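You operate a simulated robot arm through the tools that you are given. There is no shell and no other tool.

The job below is to be done with a simulated robot arm. You get a single attempt, and the scene is never put back.

JOB
Brush the fluff off the type in both open drawers and shut them.
Fine: use the orange brush and stand it back. Set down upright: orange brush. What is to be rubbed or washed off counts as gone when no trace of it is left.

Only the result counts: the job must be done as asked and must still hold three seconds after the hand-in. Knocking over, shifting, dropping, spilling or breaking anything else fails it.

ROBOT AND FRAMES
A 7-joint arm with a fingered hand, fixed in place. Base frame: the origin is on the floor under the middle of its stand, x ahead of it, y to its left, z up; the work surface is at about z = 0.935. Readings come in m, rad, newtons and seconds.
It reaches about 1.023 m from its shoulder. Its first joint turns from -2.897 to 2.897 rad. Payload 4 kg.
Tool frame: the origin (TCP) lies between the finger pads and is the grasp point; the fingertips stand 0.03 m ahead of it; z points along the fingers, y is the line along which they close. The gripper opens to 0.104 m; its body begins 0.035 m behind the TCP. The gripper is a hand of 4 fingers: y runs from the thumb to the fingers, the wrist lies at [-0.015, -0.113, -0.19] in the tool frame, and closing takes about 1.5 s.
Orientation is that of the tool frame in the base frame, as a unit quaternion [w, x, y, z]. With the fingers straight down and the wrist toward the robot, the tool's x, y and z point along [0, 1, 0], [1, 0, 0] and [0, 0, -1] of the base frame.

CONTROLS
- The arm moves only by the tool jog_arm. Its argument "rows" is a list of rows, each an object of numbers (a shift or turn left out is 0, a gripper value left out holds the last): "dx", "dy", "dz": the shift along the tool's x, y, z in units of 150 mm (1.0 is 150 mm); "rx", "ry", "rz": the turn, a rotation vector about the tool's x, y, z in units of 60 degrees (1.0 is 60 degrees); "hand": the gripper command, from -1 (shut) to 1 (fully open), values between in proportion. In form: [{"dx": .., "dy": .., "dz": .., "rx": .., "ry": .., "rz": .., "hand": ..}, ...]. A call has 1 to 20 rows; each row is the pose to reach, as a shift and turn from the pose commanded when the call began, along the tool's axes at that moment. A call with a number of a shift or a turn outside -1 to 1 is refused whole. A row lasts 0.2 s, in which the tool goes at most 0.05 m and 0.15 rad; a call with a longer step from one row to the next is refused whole, and so is a gripper value outside its range. Where a pose cannot be reached the arm comes as near as it can. A force on the tool above 40 N (or 10 N above the force at the start of the call, whichever is more), or a blocked arm, ends the call early, and 0.2 s more pass. The fingers move at their own pace (about 0.153 m/s each) and stop on an object; they squeeze with about 25 N. The grip force told is the motor's: it shows also when the fingers shut on nothing. Time passes only in rows, and 0.2 s behind the last, so rows that repeat a pose let the fingers close. It gives the time, the measured TCP pose, the force on the tool (base axes), the opening and the grip force at its end, in the units of the frame above (readings bear some noise), with the torque about the TCP (base axes, N m) and any sound that the robot's microphone picked up.
- Cameras (640 x 400 px; columns grow to the right, rows downward): "scene" is fixed at [0.4007, 0.5011, 1.8559]; the picture's right is [-0.86, -0.51, 0.00], its down [-0.34, 0.57, -0.74] and it looks along [0.38, -0.64, -0.67] (base axes); focal length 334 px, centre (320, 200). "wrist" rides on the gripper at [0.061, -0.092, -0.13] in the tool frame; the picture's right is [-0.81, 0.28, -0.52], its down [-0.53, -0.71, 0.46] and it looks along [-0.24, 0.64, 0.72] (tool axes); focal length 275 px, centre (320, 200).
- capture(camera): a new picture of that camera. It takes no simulated time.
- set_grasp(shape): the hand has 4 fingers and takes this shape, open, in about a second: jaw (thumb against the fingers, like two jaws); tri (thumb and two fingers); tip (a fingertip pinch); poke (one finger out to press); point (the index stretched); flat (the hand flat); cup (the hand cupped); fist (a fist). The gripper value then closes the fingers along that shape, each until it touches; the sizes above hold for jaw. It gives what a move gives, with no picture.
- pixel_to_xyz(camera, pixels): for up to 12 pixels [column, row] of the newest picture of that camera ("zoom" is the newest enlarged one), the place [x, y, z] in the base frame of the surface seen there, good to about 0.002 m. It takes no simulated time.
- zoom(camera, box): a new picture of the part [left, top, right, bottom] of that camera's present view, enlarged. It takes no simulated time.
- hand_in(): hands the job in; it is judged then, once.

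Leave the gripper open and the arm clear of the work at the hand-in unless told otherwise.

The tools are called as name(argument=value, ...) on one line, values as JSON. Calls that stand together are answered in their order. jog_arm: Moves the arm, as the interface text tells. Its arguments: {"type":"object","properties":{"rows":{"type":"array"}},"required":["rows"]} The other tools are called the same way: set_grasp (shape) gives the hand a shape; capture (camera) takes a picture; pixel_to_xyz (camera, pixels) gives the place of the surface under pixels of a picture; zoom (camera, box) takes an enlarged picture of a part of a camera's view; hand_in () hands the job in.

At the start:

```text
t: 0.0
position: [0.4892, 0.0916, 1.4651]
ee_rot: [0.0, 0.707, 0.708, 0.0]
ft_force: [0.2, 0.1, -0.5]
ft_torque: [0.03, -0.03, -0.01]
opening: 0.1035
grasp_force: 0.1
shape: jaw
```

scene: 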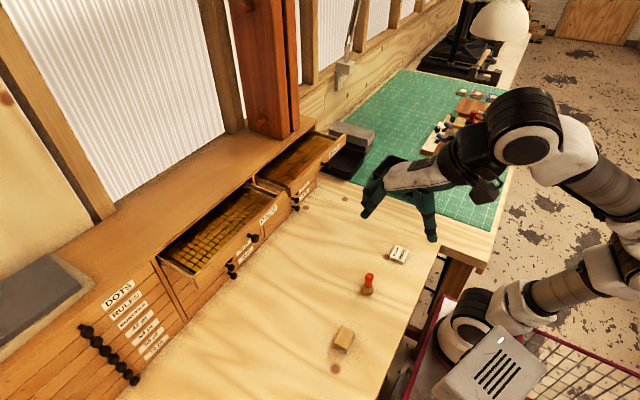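
wrist: 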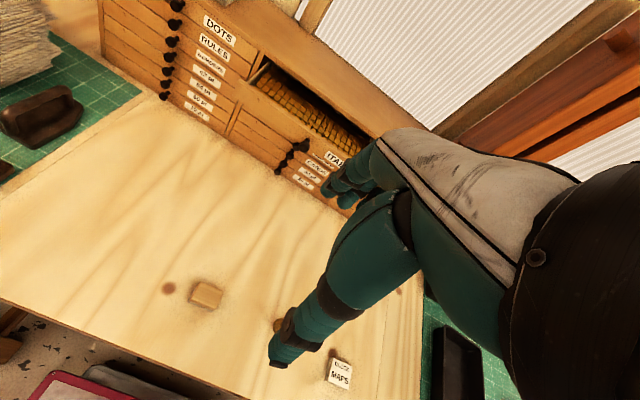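

I see a bench with a type cabinet. Two drawers look open, around (225,235) and (300,165) in the scene picture, and an orange object, maybe the brush, is at (368,283). I'll zoom in on these areas first.

zoom(camera="scene", box=[140, 120, 360, 290])

zoom(camera="scene", box=[320, 220, 440, 380])

```text
2.35 times, centred on (250, 205) of scene
```

zoom: 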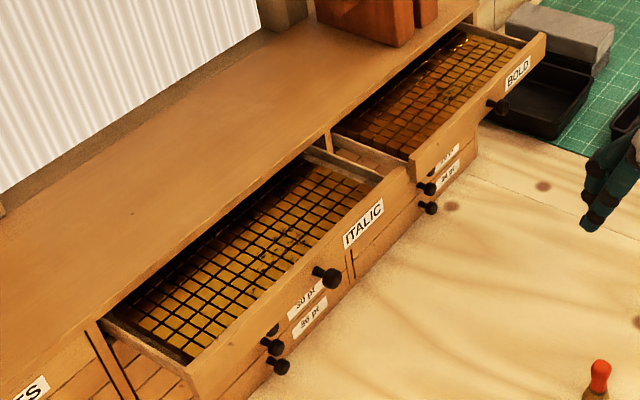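

```text
2.50 times, centred on (380, 300) of scene
```

zoom: 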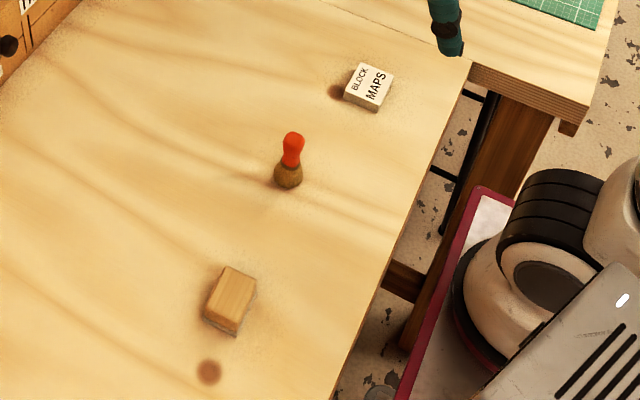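

The orange-handled brush stands at about (368,283), and the two drawers are ITALIC and BOLD. I'll zoom closer on the brush and on each drawer.

zoom(camera="scene", box=[345, 262, 393, 304])

pixel_to_xyz(camera="zoom", pixels=[[320, 130], [320, 170], [310, 220], [300, 270], [290, 300], [250, 320], [340, 320], [320, 110], [220, 200]])

zoom(camera="scene", box=[160, 175, 280, 275])

zoom(camera="scene", box=[245, 125, 350, 210])

```text
9.52 times, centred on (369, 283) of scene
```

zoom: 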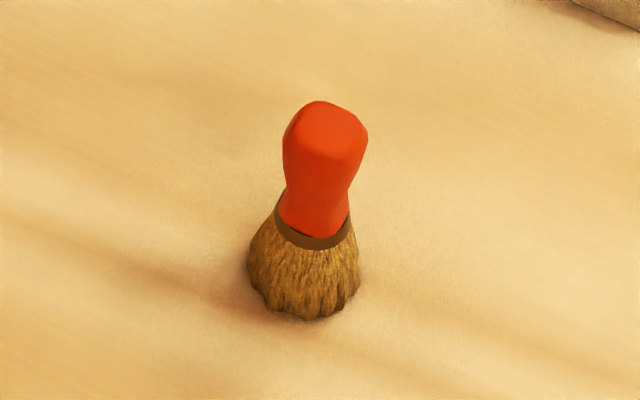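

```text
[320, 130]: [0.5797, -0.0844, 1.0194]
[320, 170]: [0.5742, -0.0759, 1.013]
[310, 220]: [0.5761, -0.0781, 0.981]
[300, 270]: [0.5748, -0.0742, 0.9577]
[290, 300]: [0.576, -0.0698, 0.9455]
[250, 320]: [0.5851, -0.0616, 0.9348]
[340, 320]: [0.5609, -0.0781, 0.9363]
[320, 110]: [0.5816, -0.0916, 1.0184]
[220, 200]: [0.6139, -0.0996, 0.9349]
```

```text
4.00 times, centred on (220, 225) of scene
```

zoom: 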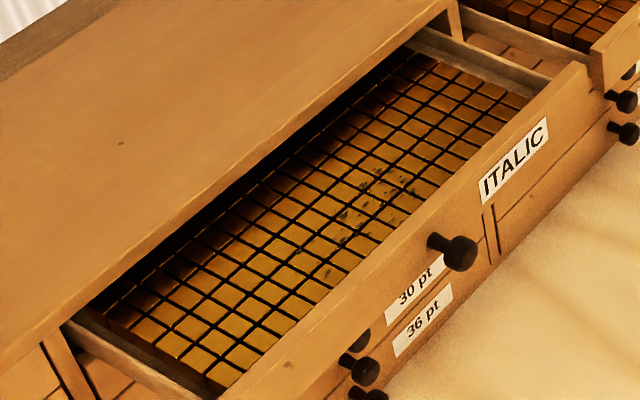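

```text
4.71 times, centred on (298, 168) of scene
```

zoom: 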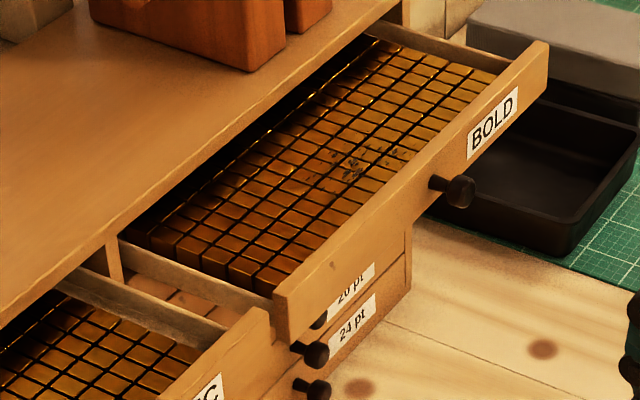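

The fluff shows as dark specks. In the BOLD zoom it's around (355,165), and in the ITALIC zoom around (375,205). I'll measure BOLD first, since that's the newest zoom.

pixel_to_xyz(camera="zoom", pixels=[[355, 165], [320, 155], [395, 150], [345, 178], [305, 175], [457, 190], [545, 50], [275, 300], [495, 60], [235, 270], [370, 45], [150, 240]])

pixel_to_xyz(camera="zoom", pixels=[[320, 282], [400, 210], [500, 90], [300, 280], [540, 42], [405, 10], [110, 240], [315, 352], [318, 390], [540, 200], [470, 40], [200, 40]])

zoom(camera="scene", box=[220, 205, 275, 245])

```text
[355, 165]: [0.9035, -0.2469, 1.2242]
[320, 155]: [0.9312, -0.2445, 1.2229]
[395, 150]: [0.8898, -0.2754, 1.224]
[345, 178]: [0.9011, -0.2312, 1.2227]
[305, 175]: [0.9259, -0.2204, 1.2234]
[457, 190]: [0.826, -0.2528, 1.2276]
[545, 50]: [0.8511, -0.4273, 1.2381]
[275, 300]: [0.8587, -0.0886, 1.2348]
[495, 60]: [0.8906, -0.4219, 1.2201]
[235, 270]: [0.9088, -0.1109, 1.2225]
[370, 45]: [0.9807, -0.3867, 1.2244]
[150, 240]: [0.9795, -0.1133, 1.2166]
```

```text
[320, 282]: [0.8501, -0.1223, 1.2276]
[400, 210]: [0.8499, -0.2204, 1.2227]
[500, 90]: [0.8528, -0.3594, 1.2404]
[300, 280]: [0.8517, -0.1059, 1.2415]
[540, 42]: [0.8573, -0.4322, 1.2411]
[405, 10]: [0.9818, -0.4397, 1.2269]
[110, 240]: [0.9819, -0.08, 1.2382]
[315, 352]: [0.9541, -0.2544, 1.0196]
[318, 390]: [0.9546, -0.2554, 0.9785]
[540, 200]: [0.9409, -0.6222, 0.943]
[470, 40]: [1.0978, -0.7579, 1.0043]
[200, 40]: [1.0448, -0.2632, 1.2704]
```

```text
10.00 times, centred on (248, 225) of scene
```

zoom: 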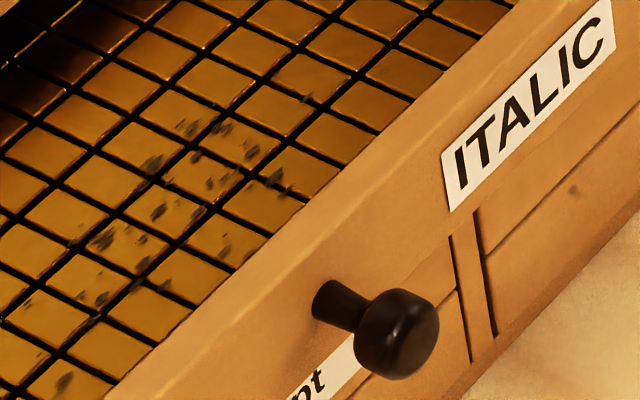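

In ITALIC the fluff stretches from about (60,385) to (305,95) in this zoom. I'll measure its extent, the knob and the front edge.

pixel_to_xyz(camera="zoom", pixels=[[62, 382], [100, 240], [150, 165], [190, 125], [305, 97], [275, 180], [225, 250], [165, 285], [25, 305], [395, 335], [160, 330], [400, 120]])

zoom(camera="scene", box=[160, 215, 240, 275])

zoom(camera="scene", box=[290, 135, 350, 180])

```text
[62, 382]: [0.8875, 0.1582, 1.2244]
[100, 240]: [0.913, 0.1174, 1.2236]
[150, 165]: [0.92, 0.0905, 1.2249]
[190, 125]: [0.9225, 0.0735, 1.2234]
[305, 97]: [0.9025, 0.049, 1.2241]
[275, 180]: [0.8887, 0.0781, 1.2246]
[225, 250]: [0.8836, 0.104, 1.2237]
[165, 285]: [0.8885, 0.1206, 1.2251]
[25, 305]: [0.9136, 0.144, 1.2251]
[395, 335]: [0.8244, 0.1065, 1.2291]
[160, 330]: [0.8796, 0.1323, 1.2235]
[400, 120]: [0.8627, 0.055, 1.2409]
```

```text
6.67 times, centred on (200, 245) of scene
```

zoom: 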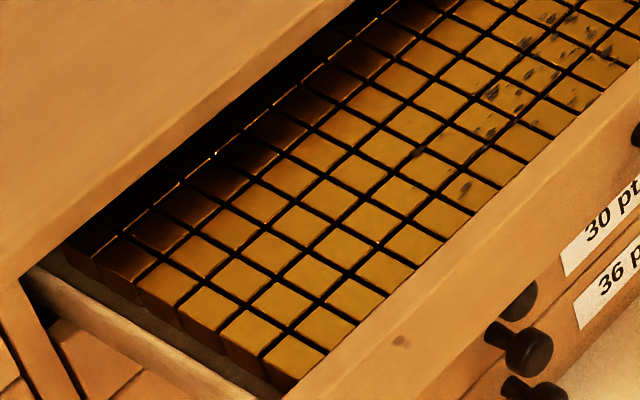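

```text
8.89 times, centred on (320, 158) of scene
```

zoom: 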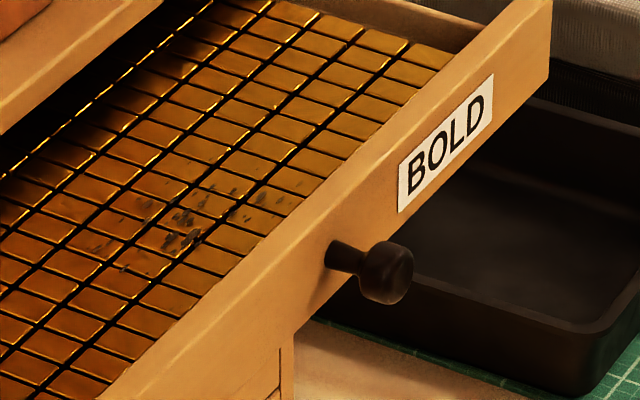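

This zoom shows the BOLD fluff lying between roughly (50,190) and (275,215). I'll measure its extent and the knob.

pixel_to_xyz(camera="zoom", pixels=[[70, 190], [100, 245], [125, 268], [145, 205], [183, 240], [200, 185], [235, 215], [272, 205], [262, 165], [385, 270], [340, 255], [320, 190]])

zoom(camera="scene", box=[295, 145, 327, 169])

```text
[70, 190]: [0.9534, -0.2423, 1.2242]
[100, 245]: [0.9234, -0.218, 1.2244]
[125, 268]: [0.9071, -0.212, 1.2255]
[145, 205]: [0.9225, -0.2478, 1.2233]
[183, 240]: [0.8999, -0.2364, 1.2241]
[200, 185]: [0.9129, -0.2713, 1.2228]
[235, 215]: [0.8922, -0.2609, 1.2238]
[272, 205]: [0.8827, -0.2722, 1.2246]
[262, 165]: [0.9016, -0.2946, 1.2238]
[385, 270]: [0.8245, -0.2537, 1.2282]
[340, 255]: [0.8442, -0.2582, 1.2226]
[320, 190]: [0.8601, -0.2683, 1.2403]
```

```text
16.00 times, centred on (311, 157) of scene
```

zoom: 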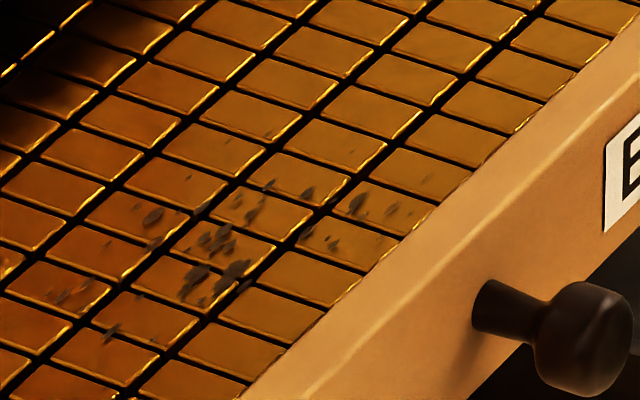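

The extent is clearer now, so I'll measure the outermost specks.

pixel_to_xyz(camera="zoom", pixels=[[430, 180], [270, 135], [390, 210], [355, 205], [330, 245], [60, 295], [20, 290], [110, 335], [155, 345], [240, 270], [150, 215], [60, 195]])

capture(camera="wrist")

```text
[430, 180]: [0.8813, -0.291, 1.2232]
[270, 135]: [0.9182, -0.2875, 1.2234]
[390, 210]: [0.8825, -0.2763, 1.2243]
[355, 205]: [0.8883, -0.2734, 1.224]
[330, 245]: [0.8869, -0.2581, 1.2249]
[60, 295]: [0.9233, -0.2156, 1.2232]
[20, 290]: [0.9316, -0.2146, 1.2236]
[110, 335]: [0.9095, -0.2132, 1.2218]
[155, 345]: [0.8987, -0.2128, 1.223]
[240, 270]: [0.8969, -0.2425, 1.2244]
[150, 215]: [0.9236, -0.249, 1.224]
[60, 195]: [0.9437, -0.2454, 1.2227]
```

```text
taken
```

wrist: 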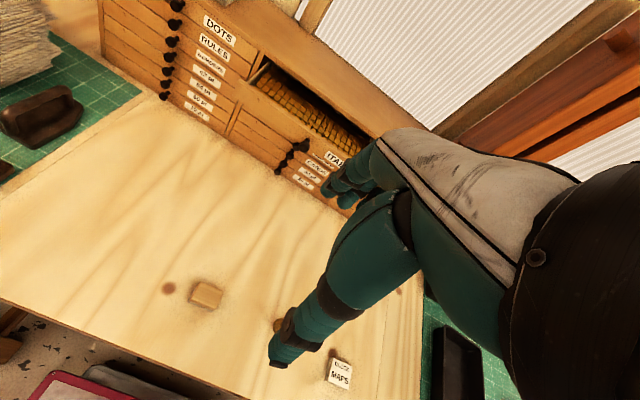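

I now have what I need:
- **Type surface:** z ≈ 1.224, with drawer fronts at x ≈ 0.85 and a rim at z ≈ 1.241.
- **ITALIC fluff:** x 0.88–0.925, y 0.045–0.16.
- **BOLD fluff:** x 0.88–0.945, y -0.295 to -0.21.
- **Brush:** standing at about (0.579, -0.087), with its top at z ≈ 1.02.

First I'll move the open hand part of the way to above the brush.

jog_arm(rows=[{"dx": -0.157, "dy": 0.1, "dz": 0.15, "hand": 1}, {"dx": -0.315, "dy": 0.2, "dz": 0.3}, {"dx": -0.472, "dy": 0.3, "dz": 0.45}, {"dx": -0.63, "dy": 0.4, "dz": 0.6}, {"dx": -0.787, "dy": 0.5, "dz": 0.75}, {"dx": -0.944, "dy": 0.599, "dz": 0.9}, {"dx": -0.944, "dy": 0.599, "dz": 0.9}])

capture(camera="scene")

capture(camera="wrist")

```text
t: 1.6
position: [0.581, -0.0497, 1.3314]
ee_rot: [0.0, 0.707, 0.707, 0.0]
ft_force: [-0.5, -0.1, 0.1]
ft_torque: [-0.01, 0.01, 0.0]
opening: 0.1037
grasp_force: 0.1
shape: jaw
```

```text
taken
```

scene: 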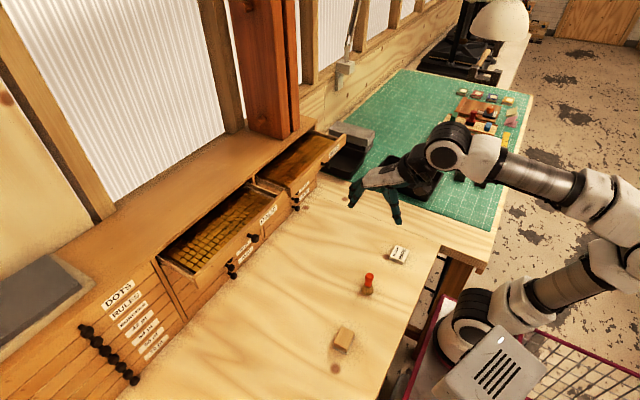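

```text
taken
```

wrist: 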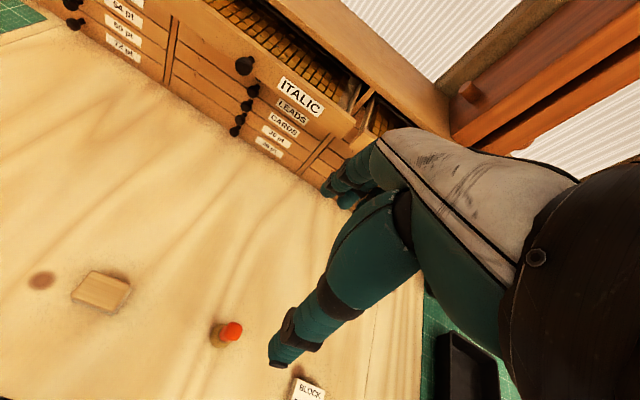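

The brush shows in the wrist view at (228,332), and there is a small item on the cabinet top near (468,92). I'll measure both.

pixel_to_xyz(camera="wrist", pixels=[[232, 330], [238, 330], [226, 334], [218, 340], [468, 92], [475, 105], [300, 335], [345, 195], [365, 170]])

zoom(camera="wrist", box=[200, 310, 256, 355])

zoom(camera="wrist", box=[330, 50, 530, 190])

```text
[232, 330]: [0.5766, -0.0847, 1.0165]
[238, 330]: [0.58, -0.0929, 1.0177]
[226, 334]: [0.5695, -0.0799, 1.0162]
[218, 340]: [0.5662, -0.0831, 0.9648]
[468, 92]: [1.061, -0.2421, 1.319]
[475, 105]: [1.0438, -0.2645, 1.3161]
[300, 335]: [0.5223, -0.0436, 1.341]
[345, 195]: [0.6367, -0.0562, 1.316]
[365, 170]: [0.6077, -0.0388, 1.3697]
```

```text
8.89 times, centred on (228, 332) of wrist
```

zoom: 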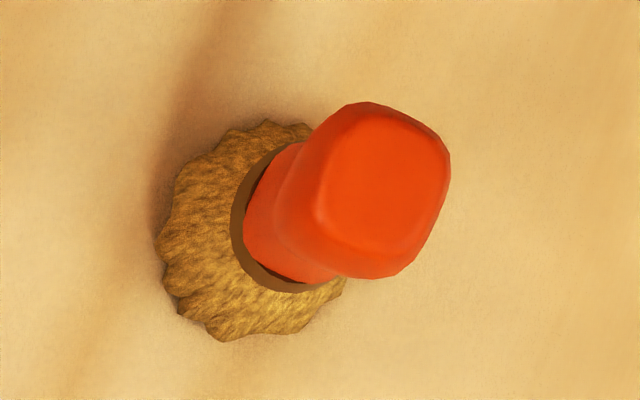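

```text
2.86 times, centred on (430, 120) of wrist
```

zoom: 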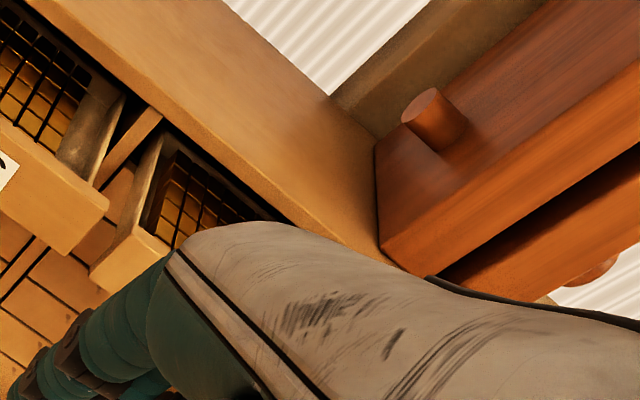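

The handle is a rounded square. I'll measure the corners of its top face to find its centre and yaw, using a fresh zoom.

zoom(camera="wrist", box=[200, 310, 256, 355])

pixel_to_xyz(camera="zoom", pixels=[[355, 115], [437, 150], [390, 255], [325, 235], [375, 180], [445, 190], [330, 150], [165, 240], [220, 330], [265, 125], [340, 290], [175, 180]])

```text
8.89 times, centred on (228, 332) of wrist
```

zoom: 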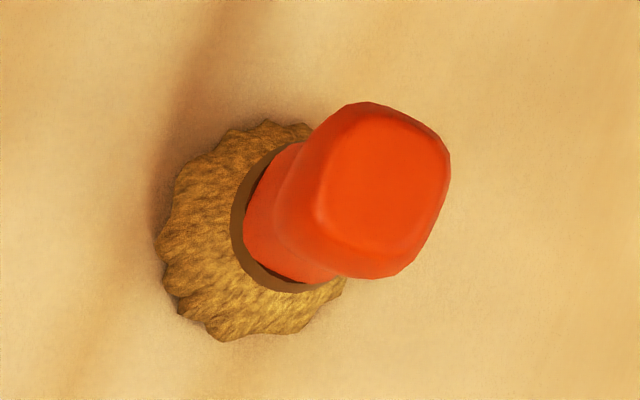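

```text
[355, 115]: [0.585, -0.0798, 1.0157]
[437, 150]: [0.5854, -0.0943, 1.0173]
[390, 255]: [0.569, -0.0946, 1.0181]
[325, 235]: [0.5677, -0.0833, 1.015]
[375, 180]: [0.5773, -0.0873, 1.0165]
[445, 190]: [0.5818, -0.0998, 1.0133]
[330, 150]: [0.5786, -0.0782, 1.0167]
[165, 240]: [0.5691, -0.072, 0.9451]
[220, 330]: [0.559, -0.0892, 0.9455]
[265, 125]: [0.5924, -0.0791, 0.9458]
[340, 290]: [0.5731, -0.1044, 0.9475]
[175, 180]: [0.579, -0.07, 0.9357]
```

The brush centre is (0.577, -0.088), with the handle flats along the base axes. Next I'll line up over it and come down to z ≈ 1.195.

jog_arm(rows=[{"dx": -0.12, "dy": -0.01, "dz": 0.1}, {"dx": -0.253, "dy": -0.013, "dz": 0.25}, {"dx": -0.253, "dy": -0.013, "dz": 0.5}, {"dx": -0.253, "dy": -0.013, "dz": 0.75}, {"dx": -0.253, "dy": -0.013, "dz": 0.9}, {"dx": -0.253, "dy": -0.013, "dz": 0.9}])

capture(camera="wrist")

zoom(camera="scene", box=[300, 150, 460, 310])

```text
t: 3.0
position: [0.5795, -0.0876, 1.1955]
ee_rot: [0.0, 0.707, 0.708, 0.0]
ft_force: [-0.4, 0.2, -0.1]
ft_torque: [0.0, 0.04, 0.01]
opening: 0.1038
grasp_force: 0.0
shape: jaw
```

```text
taken
```

wrist: 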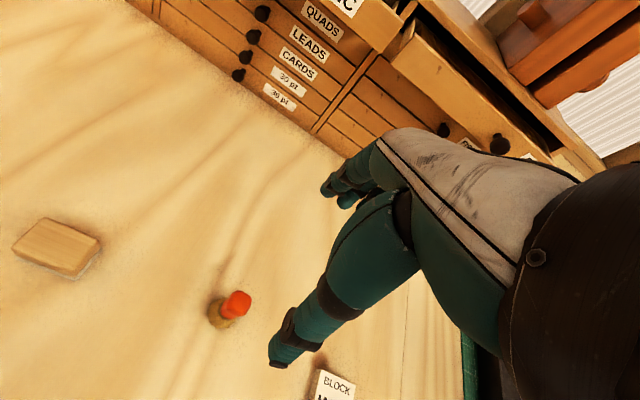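

```text
2.50 times, centred on (380, 230) of scene
```

zoom: 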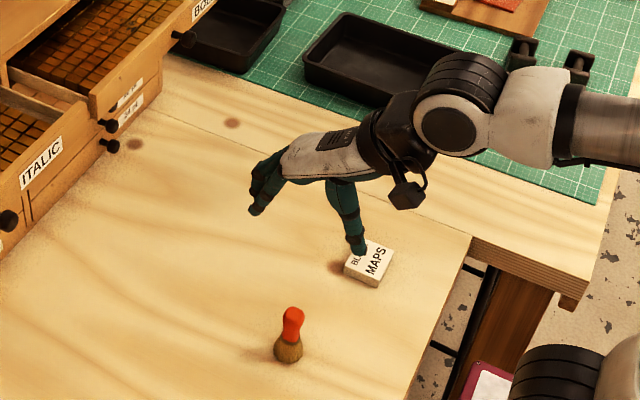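

The brush should sit between thumb and fingers, but the MAPS block is close to where the thumb will come down. I'll measure the block and the wooden piece before descending.

pixel_to_xyz(camera="zoom", pixels=[[345, 268], [378, 288], [393, 250], [370, 240], [290, 315], [355, 250], [347, 200], [255, 210], [265, 170]])

pixel_to_xyz(camera="wrist", pixels=[[320, 372], [354, 386], [240, 300], [235, 305], [100, 245], [75, 275], [275, 365], [290, 330], [345, 195]])

```text
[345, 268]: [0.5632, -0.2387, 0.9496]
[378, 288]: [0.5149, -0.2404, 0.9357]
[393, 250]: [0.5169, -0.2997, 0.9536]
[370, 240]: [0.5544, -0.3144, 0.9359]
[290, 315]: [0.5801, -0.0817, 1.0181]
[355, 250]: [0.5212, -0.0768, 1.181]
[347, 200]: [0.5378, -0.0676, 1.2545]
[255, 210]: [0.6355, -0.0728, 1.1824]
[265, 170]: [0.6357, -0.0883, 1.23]
```

```text
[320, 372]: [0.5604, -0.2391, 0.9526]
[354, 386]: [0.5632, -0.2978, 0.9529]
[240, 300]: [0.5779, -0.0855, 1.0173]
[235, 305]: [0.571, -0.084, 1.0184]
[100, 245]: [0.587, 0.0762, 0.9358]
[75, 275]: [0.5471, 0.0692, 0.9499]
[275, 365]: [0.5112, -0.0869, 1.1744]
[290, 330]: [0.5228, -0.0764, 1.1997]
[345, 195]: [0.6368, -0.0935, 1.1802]
```

The block's nearest edge is at y ≈ -0.24, so it's well clear. I'll come down to z ≈ 1.053, with the fingertips just above the handle top, and look again.

jog_arm(rows=[{"dy": -0.007, "dz": 0.25}, {"dy": -0.013, "dz": 0.5}, {"dy": -0.013, "dz": 0.75}, {"dy": -0.013, "dz": 0.95}, {"dy": -0.013, "dz": 0.95}])

zoom(camera="scene", box=[320, 210, 440, 310])

zoom(camera="wrist", box=[180, 140, 440, 390])

```text
t: 4.2
position: [0.5978, -0.0872, 1.0727]
ee_rot: [-0.001, 0.707, 0.707, 0.0]
ft_force: [0.0, -0.4, 0.1]
ft_torque: [0.0, -0.02, 0.0]
opening: 0.1039
grasp_force: 0.1
shape: jaw
out of reach, approached as far as the arm can: row 3, 4, 5
```

```text
4.00 times, centred on (380, 260) of scene
```

zoom: 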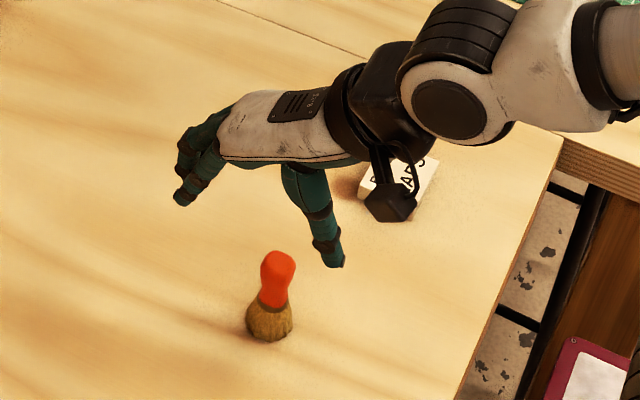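

```text
1.60 times, centred on (310, 265) of wrist
```

zoom: 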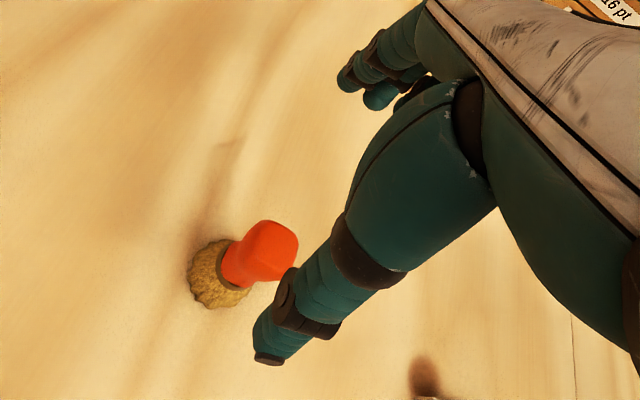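

The arm can't fold any tighter in this posture: it stopped at (0.598, -0.087, 1.073). A look at the whole arm should tell me which way to turn the hand.

capture(camera="scene")

capture(camera="wrist")

pixel_to_xyz(camera="scene", pixels=[[425, 228], [440, 210], [490, 228], [590, 190], [620, 260], [560, 290], [500, 310], [450, 335], [480, 205], [630, 210]])

```text
taken
```

scene: 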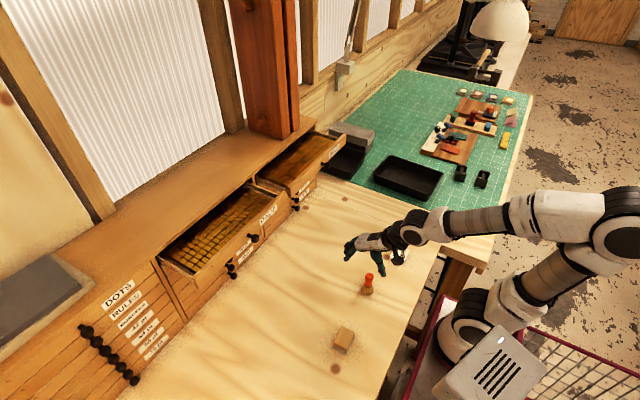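

```text
taken
```

wrist: 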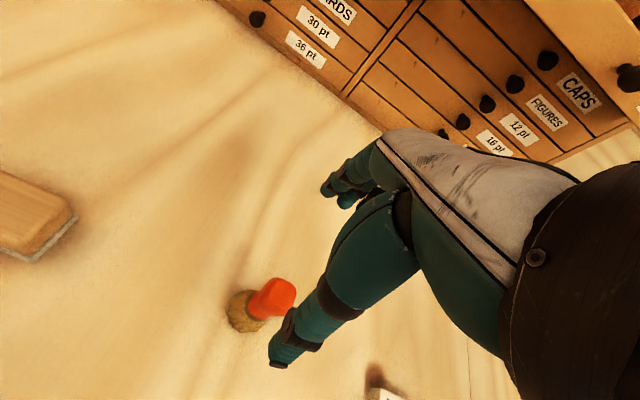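

```text
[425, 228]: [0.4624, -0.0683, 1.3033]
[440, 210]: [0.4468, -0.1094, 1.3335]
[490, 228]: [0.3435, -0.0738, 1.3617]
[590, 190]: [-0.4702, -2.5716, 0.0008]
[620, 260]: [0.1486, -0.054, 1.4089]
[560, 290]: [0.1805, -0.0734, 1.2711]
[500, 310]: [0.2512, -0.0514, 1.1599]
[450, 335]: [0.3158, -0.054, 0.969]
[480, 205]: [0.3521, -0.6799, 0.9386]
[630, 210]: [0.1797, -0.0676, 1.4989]
```

The hand is close to its inner fold limit with the wrist toward the robot. Turning it 90° about the vertical would bring the wrist out sideways and still close on the handle flats. I'll rise about 0.15 m first, then start turning.

jog_arm(rows=[{"dz": -0.3}, {"dz": -0.6}, {"dz": -0.9}, {"dz": -1.0}, {"dz": -1.0}])

```text
t: 5.4
position: [0.5961, -0.0868, 1.2247]
ee_rot: [0.0, 0.708, 0.706, 0.0]
ft_force: [-1.0, -0.3, -0.5]
ft_torque: [0.03, 0.02, -0.02]
opening: 0.1036
grasp_force: 0.1
shape: jaw
```

The command pose follows the pose actually reached, now about (0.597, -0.087, 1.223). Next I'll turn the hand about the vertical and move back to x = 0.577.

jog_arm(rows=[{"rz": 0.14, "dy": -0.02}, {"rz": 0.28, "dy": -0.04}, {"rz": 0.42, "dy": -0.06}, {"rz": 0.56, "dy": -0.08}, {"rz": 0.7, "dy": -0.1}, {"rz": 0.84, "dy": -0.12}, {"rz": 0.98, "dy": -0.13}, {"rz": 1.0, "dy": -0.13}])

capture(camera="scene")

```text
t: 7.2
position: [0.5766, -0.0887, 1.2224]
ee_rot: [0.0, 0.966, 0.258, 0.0]
ft_force: [-0.2, 0.2, -0.2]
ft_torque: [0.03, 0.0, 0.02]
opening: 0.104
grasp_force: 0.0
shape: jaw
```

```text
taken
```

scene: 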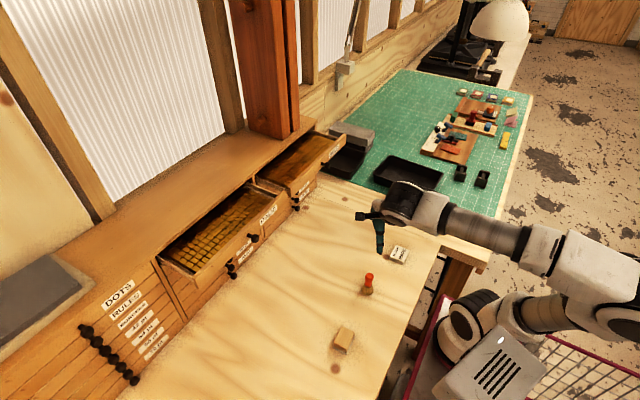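

The 60° turn worked and the TCP is at (0.577, -0.088, 1.222). I'll finish the last 30° and go down to z ≈ 1.10.

jog_arm(rows=[{"rz": 0.14}, {"rz": 0.28}, {"rz": 0.42}, {"rz": 0.5, "dz": 0.1}, {"rz": 0.5, "dz": 0.4}, {"rz": 0.5, "dz": 0.7}, {"rz": 0.5, "dz": 0.82}, {"rz": 0.5, "dz": 0.82}])

capture(camera="wrist")

zoom(camera="scene", box=[300, 170, 460, 310])

```text
t: 9.0
position: [0.578, -0.0885, 1.0998]
ee_rot: [0.0, 1.0, 0.0, -0.001]
ft_force: [-0.1, -0.6, 0.8]
ft_torque: [0.0, 0.0, -0.01]
opening: 0.1037
grasp_force: 0.0
shape: jaw
```

```text
taken
```

wrist: 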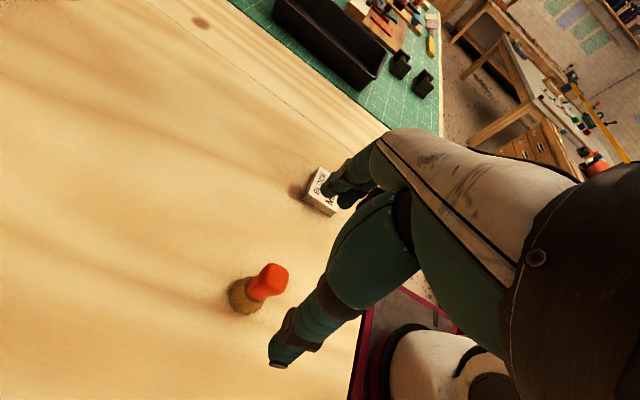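

```text
2.86 times, centred on (380, 240) of scene
```

zoom: 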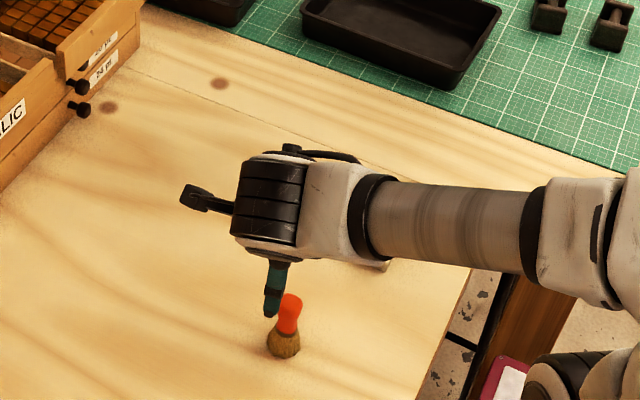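

The brush now sits between thumb and fingers as planned, and the hand reaches the pose. I'll descend to z ≈ 1.000 around the handle.

jog_arm(rows=[{"dz": 0.15}, {"dz": 0.3}, {"dz": 0.45}, {"dz": 0.58}, {"dz": 0.66}, {"dz": 0.66}])

capture(camera="wrist")

zoom(camera="scene", box=[330, 230, 420, 310])

```text
t: 10.4
position: [0.5777, -0.0865, 1.0]
ee_rot: [0.0, 1.0, 0.0, 0.0]
ft_force: [0.7, -0.3, 0.0]
ft_torque: [0.05, 0.03, 0.01]
opening: 0.1037
grasp_force: 0.1
shape: jaw
```

```text
taken
```

wrist: 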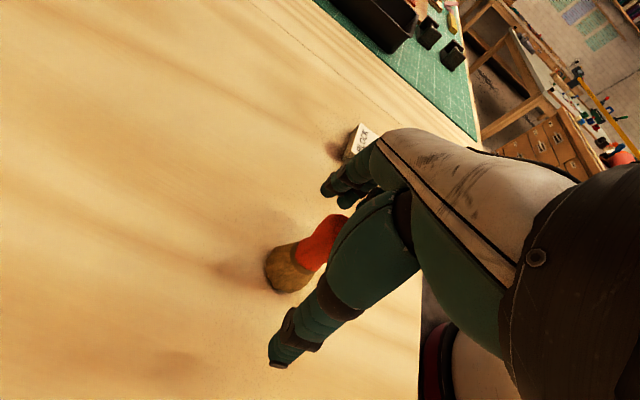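

```text
5.00 times, centred on (375, 270) of scene
```

zoom: 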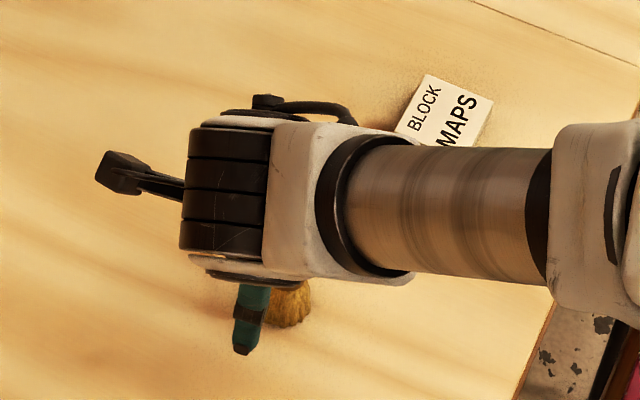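

The hand is around the handle at z = 1.000. Now I'll close the fingers on it.

jog_arm(rows=[{"hand": -1}, {"hand": -1}, {"hand": -1}, {"hand": -1}, {"hand": -1}, {"hand": -1}, {"hand": -1}, {"hand": -1}, {"hand": -1}, {"hand": -1}])

capture(camera="wrist")

zoom(camera="scene", box=[330, 230, 420, 310])

```text
t: 12.6
position: [0.5769, -0.0864, 1.0009]
ee_rot: [0.0, 1.0, 0.0, 0.001]
ft_force: [3.5, 1.4, 21.7]
ft_torque: [-0.32, -0.09, 0.01]
opening: 0.0238
grasp_force: 24.9
shape: jaw
```

```text
taken
```

wrist: 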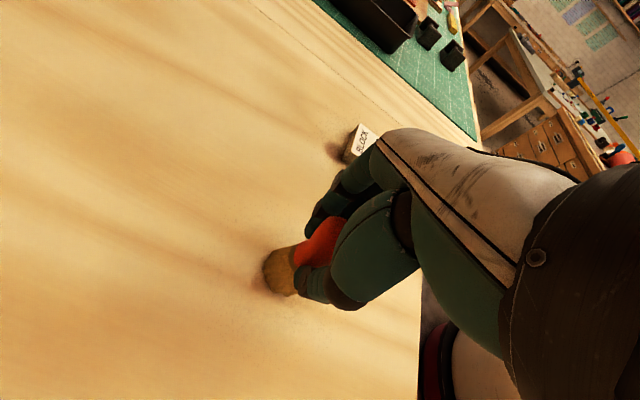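

```text
5.00 times, centred on (375, 270) of scene
```

zoom: 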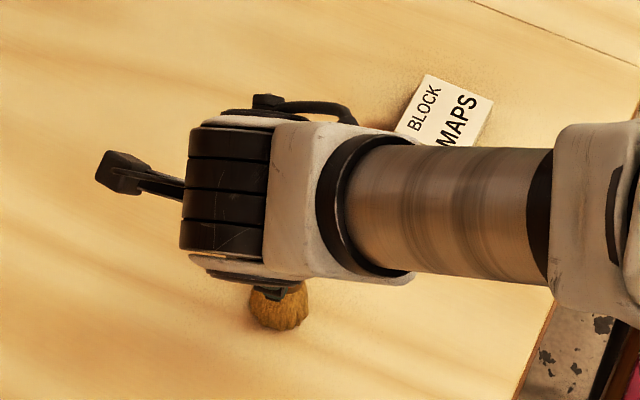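

The brush is gripped, with an opening of 0.024 m and a 25 N squeeze. The 21.7 N upward force is the bench pushing on the bristles. I'll lift straight up and check it's held.

jog_arm(rows=[{"dz": -0.05}, {"dz": -0.15}, {"dz": -0.3}, {"dz": -0.5}, {"dz": -0.7}, {"dz": -0.9}, {"dz": -0.9}])

capture(camera="wrist")

zoom(camera="scene", box=[320, 180, 440, 290])

```text
t: 14.2
position: [0.5796, -0.0861, 1.1381]
ee_rot: [0.001, 1.0, 0.001, 0.0]
ft_force: [-0.3, -0.4, -1.6]
ft_torque: [0.0, -0.04, -0.01]
opening: 0.0225
grasp_force: 24.9
shape: jaw
```

```text
taken
```

wrist: 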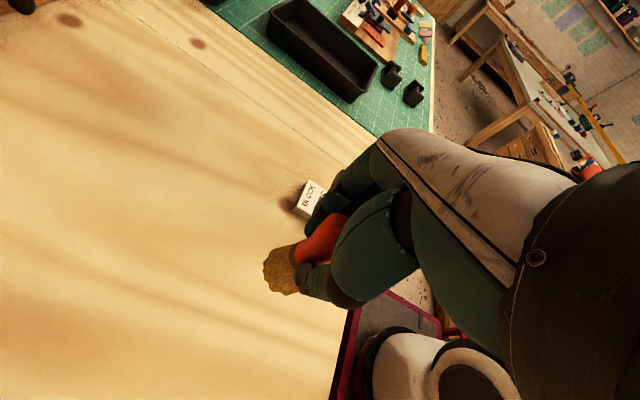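

```text
3.64 times, centred on (380, 235) of scene
```

zoom: 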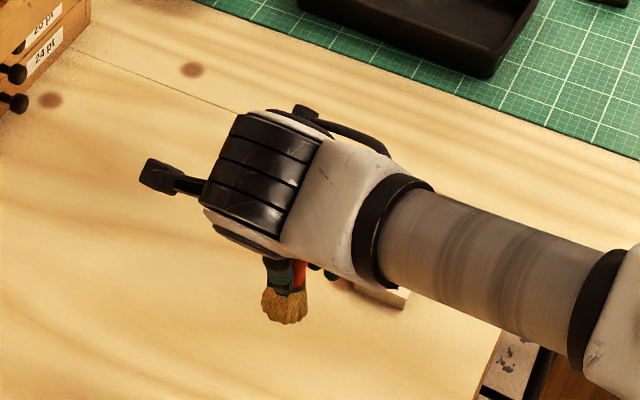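

The brush is off the bench and held. I'll measure the bristle end to see how far it sits below the TCP and whether it tilts.

zoom(camera="wrist", box=[240, 190, 370, 320])

pixel_to_xyz(camera="zoom", pixels=[[175, 250], [150, 290], [150, 330], [220, 310], [260, 270], [270, 190], [330, 170], [400, 150], [290, 320]])

zoom(camera="scene", box=[355, 240, 395, 275])

pixel_to_xyz(camera="zoom", pixels=[[300, 320], [320, 350], [350, 330], [340, 280], [280, 340], [390, 300]])

```text
3.08 times, centred on (305, 255) of wrist
```

zoom: 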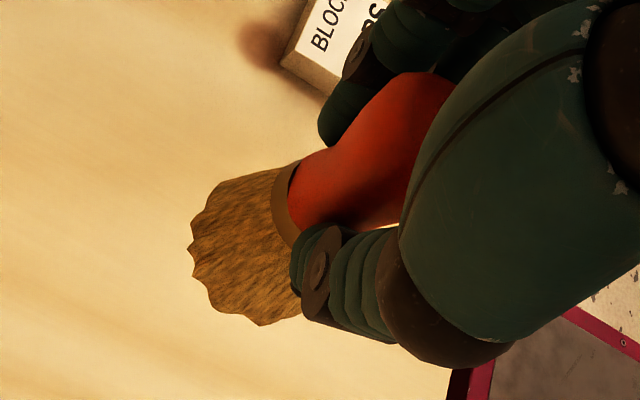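

```text
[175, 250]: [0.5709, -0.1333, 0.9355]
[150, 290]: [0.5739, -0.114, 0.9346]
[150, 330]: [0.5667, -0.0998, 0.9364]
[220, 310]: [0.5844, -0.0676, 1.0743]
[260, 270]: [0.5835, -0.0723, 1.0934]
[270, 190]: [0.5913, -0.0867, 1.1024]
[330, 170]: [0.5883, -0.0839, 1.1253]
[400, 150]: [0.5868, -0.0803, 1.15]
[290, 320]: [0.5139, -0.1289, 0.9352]
```

```text
11.43 times, centred on (375, 258) of scene
```

zoom: 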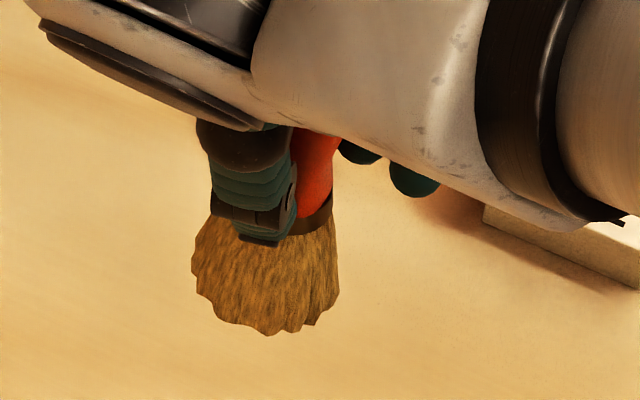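

```text
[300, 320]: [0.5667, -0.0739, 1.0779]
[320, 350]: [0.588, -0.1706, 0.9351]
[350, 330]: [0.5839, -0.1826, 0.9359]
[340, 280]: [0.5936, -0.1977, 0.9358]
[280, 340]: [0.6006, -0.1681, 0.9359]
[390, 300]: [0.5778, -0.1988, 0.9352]
```

The brush is nearly upright, with its bristle end about 65 mm below the TCP. I'll raise it and turn the hand back by 60°.

jog_arm(rows=[{"dz": -0.15, "rz": 0}, {"dz": -0.3, "rz": -0.14}, {"dz": -0.45, "rz": -0.28}, {"dz": -0.6, "rz": -0.42}, {"dz": -0.75, "rz": -0.56}, {"dz": -0.9, "rz": -0.7}, {"dz": -1.0, "rz": -0.84}, {"dz": -1.0, "rz": -0.98}, {"dz": -1.0, "rz": -1.0}])

jog_arm(rows=[{"dz": -0.1, "rz": -0.13}, {"dz": -0.3, "rz": -0.26}, {"dz": -0.5, "rz": -0.39}, {"dz": -0.7, "rz": -0.5}, {"dz": -0.8, "rz": -0.5}, {"dz": -0.8, "rz": -0.5}])

capture(camera="wrist")

capture(camera="scene")

```text
t: 16.2
position: [0.5768, -0.0874, 1.2864]
ee_rot: [0.0, 0.866, 0.501, 0.001]
ft_force: [-0.5, 0.4, -1.6]
ft_torque: [-0.02, -0.03, 0.02]
opening: 0.0224
grasp_force: 25.0
shape: jaw
```

```text
t: 17.6
position: [0.5759, -0.0888, 1.4063]
ee_rot: [0.0, 0.707, 0.707, 0.0]
ft_force: [0.0, -0.1, -0.6]
ft_torque: [-0.02, 0.02, 0.0]
opening: 0.0224
grasp_force: 25.0
shape: jaw
```

```text
taken
```

wrist: 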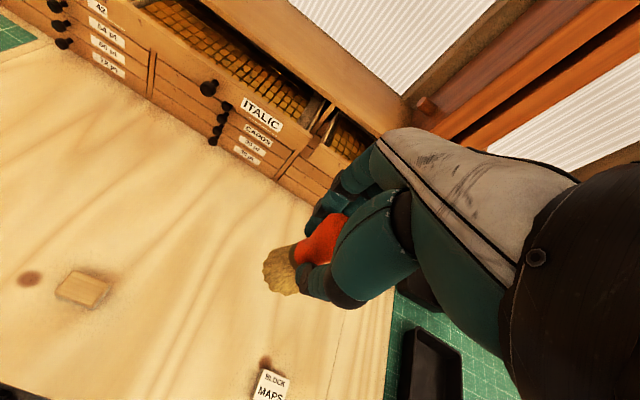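

```text
taken
```

scene: 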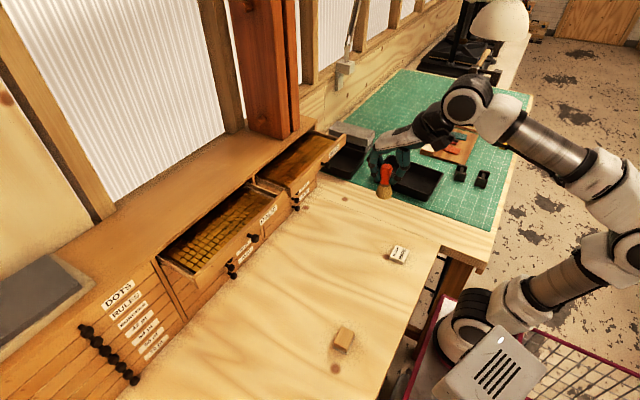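

The hand is back to wrist-toward-robot at z ≈ 1.406. I'll carry the brush toward a spot above the ITALIC fluff at (0.90, 0.10).

jog_arm(rows=[{"dx": 0.15, "dy": 0.25}, {"dx": 0.3, "dy": 0.5}, {"dx": 0.45, "dy": 0.75}, {"dx": 0.6, "dy": 1.0}, {"dx": 0.6, "dy": 1.0}])

jog_arm(rows=[{"dx": 0.15, "dy": 0.25}, {"dx": 0.3, "dy": 0.5}, {"dx": 0.45, "dy": 0.75}, {"dx": 0.6, "dy": 1.0}, {"dx": 0.6, "dy": 1.0}])

capture(camera="scene")

capture(camera="wrist")

```text
t: 18.8
position: [0.7263, 0.0018, 1.4075]
ee_rot: [0.0, 0.707, 0.707, -0.001]
ft_force: [0.2, 0.2, -0.6]
ft_torque: [0.02, 0.01, -0.01]
opening: 0.0223
grasp_force: 25.2
shape: jaw
```

```text
t: 20.0
position: [0.8783, 0.0924, 1.4068]
ee_rot: [0.001, 0.707, 0.707, -0.001]
ft_force: [-0.4, -0.3, -0.5]
ft_torque: [0.01, 0.01, 0.01]
opening: 0.0228
grasp_force: 25.0
shape: jaw
```

```text
taken
```

scene: 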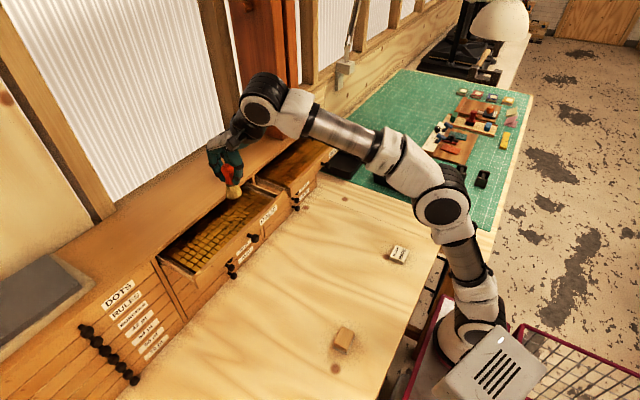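

```text
taken
```

wrist: 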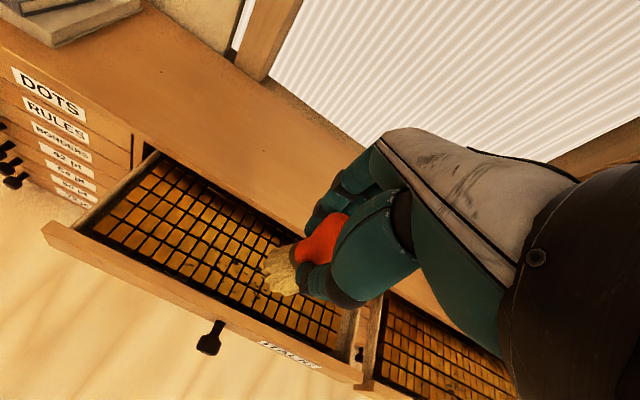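

Reach is fine here. I'll zoom on the held brush to check its tilt and tip position before lowering it.

zoom(camera="scene", box=[200, 140, 270, 210])

pixel_to_xyz(camera="zoom", pixels=[[310, 350], [290, 350], [330, 350], [305, 320], [290, 250], [270, 200], [310, 362], [275, 320], [335, 330]])

zoom(camera="wrist", box=[240, 190, 370, 320])

pixel_to_xyz(camera="zoom", pixels=[[220, 310], [200, 250], [260, 270], [270, 190], [330, 170], [400, 150], [310, 240], [320, 290], [350, 100]])

```text
5.71 times, centred on (235, 175) of scene
```

zoom: 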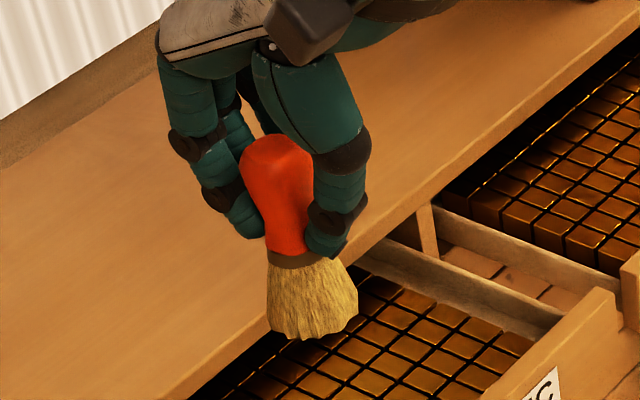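

```text
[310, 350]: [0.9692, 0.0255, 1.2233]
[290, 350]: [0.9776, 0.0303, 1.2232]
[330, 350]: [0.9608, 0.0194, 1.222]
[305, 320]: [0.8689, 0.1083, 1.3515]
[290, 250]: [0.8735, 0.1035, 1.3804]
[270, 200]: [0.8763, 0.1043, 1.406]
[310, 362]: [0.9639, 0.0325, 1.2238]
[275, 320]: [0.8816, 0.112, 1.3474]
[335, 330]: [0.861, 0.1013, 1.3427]
```

```text
3.08 times, centred on (305, 255) of wrist
```

zoom: 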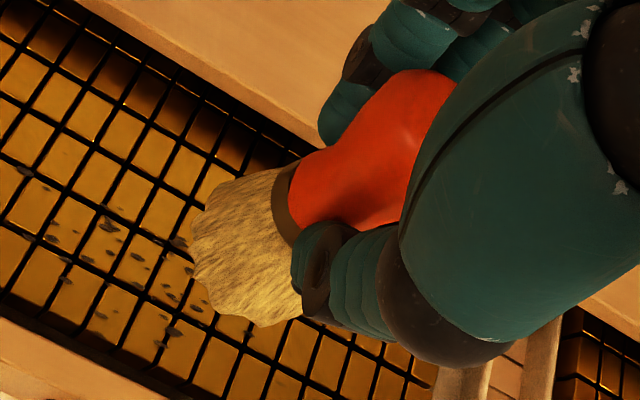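

```text
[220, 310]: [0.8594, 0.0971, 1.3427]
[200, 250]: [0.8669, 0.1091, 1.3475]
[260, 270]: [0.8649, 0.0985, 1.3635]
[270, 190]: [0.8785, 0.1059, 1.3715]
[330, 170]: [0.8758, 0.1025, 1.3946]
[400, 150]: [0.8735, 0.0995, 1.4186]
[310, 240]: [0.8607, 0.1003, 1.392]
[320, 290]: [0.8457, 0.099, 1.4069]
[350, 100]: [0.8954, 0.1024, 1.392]
```

The bristle centre is within a few mm of the TCP, and the tip is about 66 mm below it. I'll go to the start of the first stroke at (0.895, 0.03) and lower to TCP z ≈ 1.303, just short of contact.

jog_arm(rows=[{"dx": -0.2, "dy": 0.06}, {"dx": -0.41, "dy": 0.12}, {"dx": -0.41, "dy": 0.12, "dz": 0.2}, {"dx": -0.41, "dy": 0.12, "dz": 0.4}, {"dx": -0.41, "dy": 0.12, "dz": 0.6}, {"dx": -0.41, "dy": 0.12, "dz": 0.69}, {"dx": -0.41, "dy": 0.12, "dz": 0.69}])

zoom(camera="scene", box=[200, 160, 300, 260])

capture(camera="wrist")

```text
t: 21.6
position: [0.8948, 0.0308, 1.3033]
ee_rot: [0.0, 0.707, 0.708, 0.0]
ft_force: [0.3, 0.3, -1.1]
ft_torque: [-0.03, -0.02, 0.02]
opening: 0.0224
grasp_force: 25.5
shape: jaw
```

```text
4.00 times, centred on (250, 210) of scene
```

zoom: 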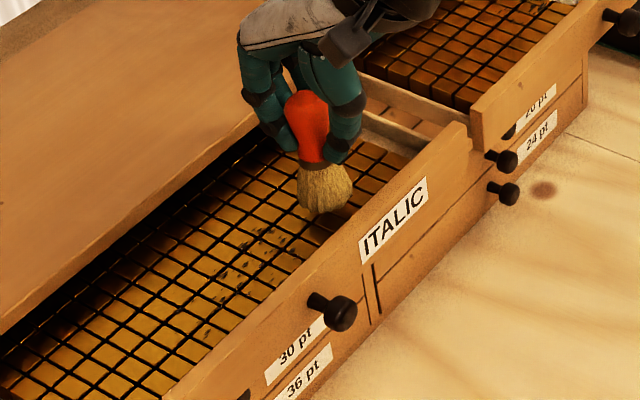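

```text
taken
```

wrist: 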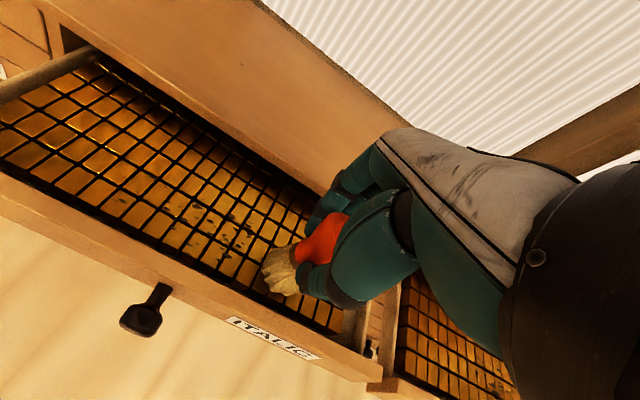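

The brush hangs just above the type, clear of the rim. I'll lower it in small steps and watch for contact force.

jog_arm(rows=[{"dz": 0.02}, {"dz": 0.04}, {"dz": 0.06}, {"dz": 0.08}, {"dz": 0.08}])

```text
t: 22.8
position: [0.8948, 0.0311, 1.2921]
ee_rot: [0.001, 0.707, 0.708, 0.001]
ft_force: [0.2, -0.3, 3.9]
ft_torque: [-0.11, -0.06, -0.01]
opening: 0.0227
grasp_force: 25.4
shape: jaw
```

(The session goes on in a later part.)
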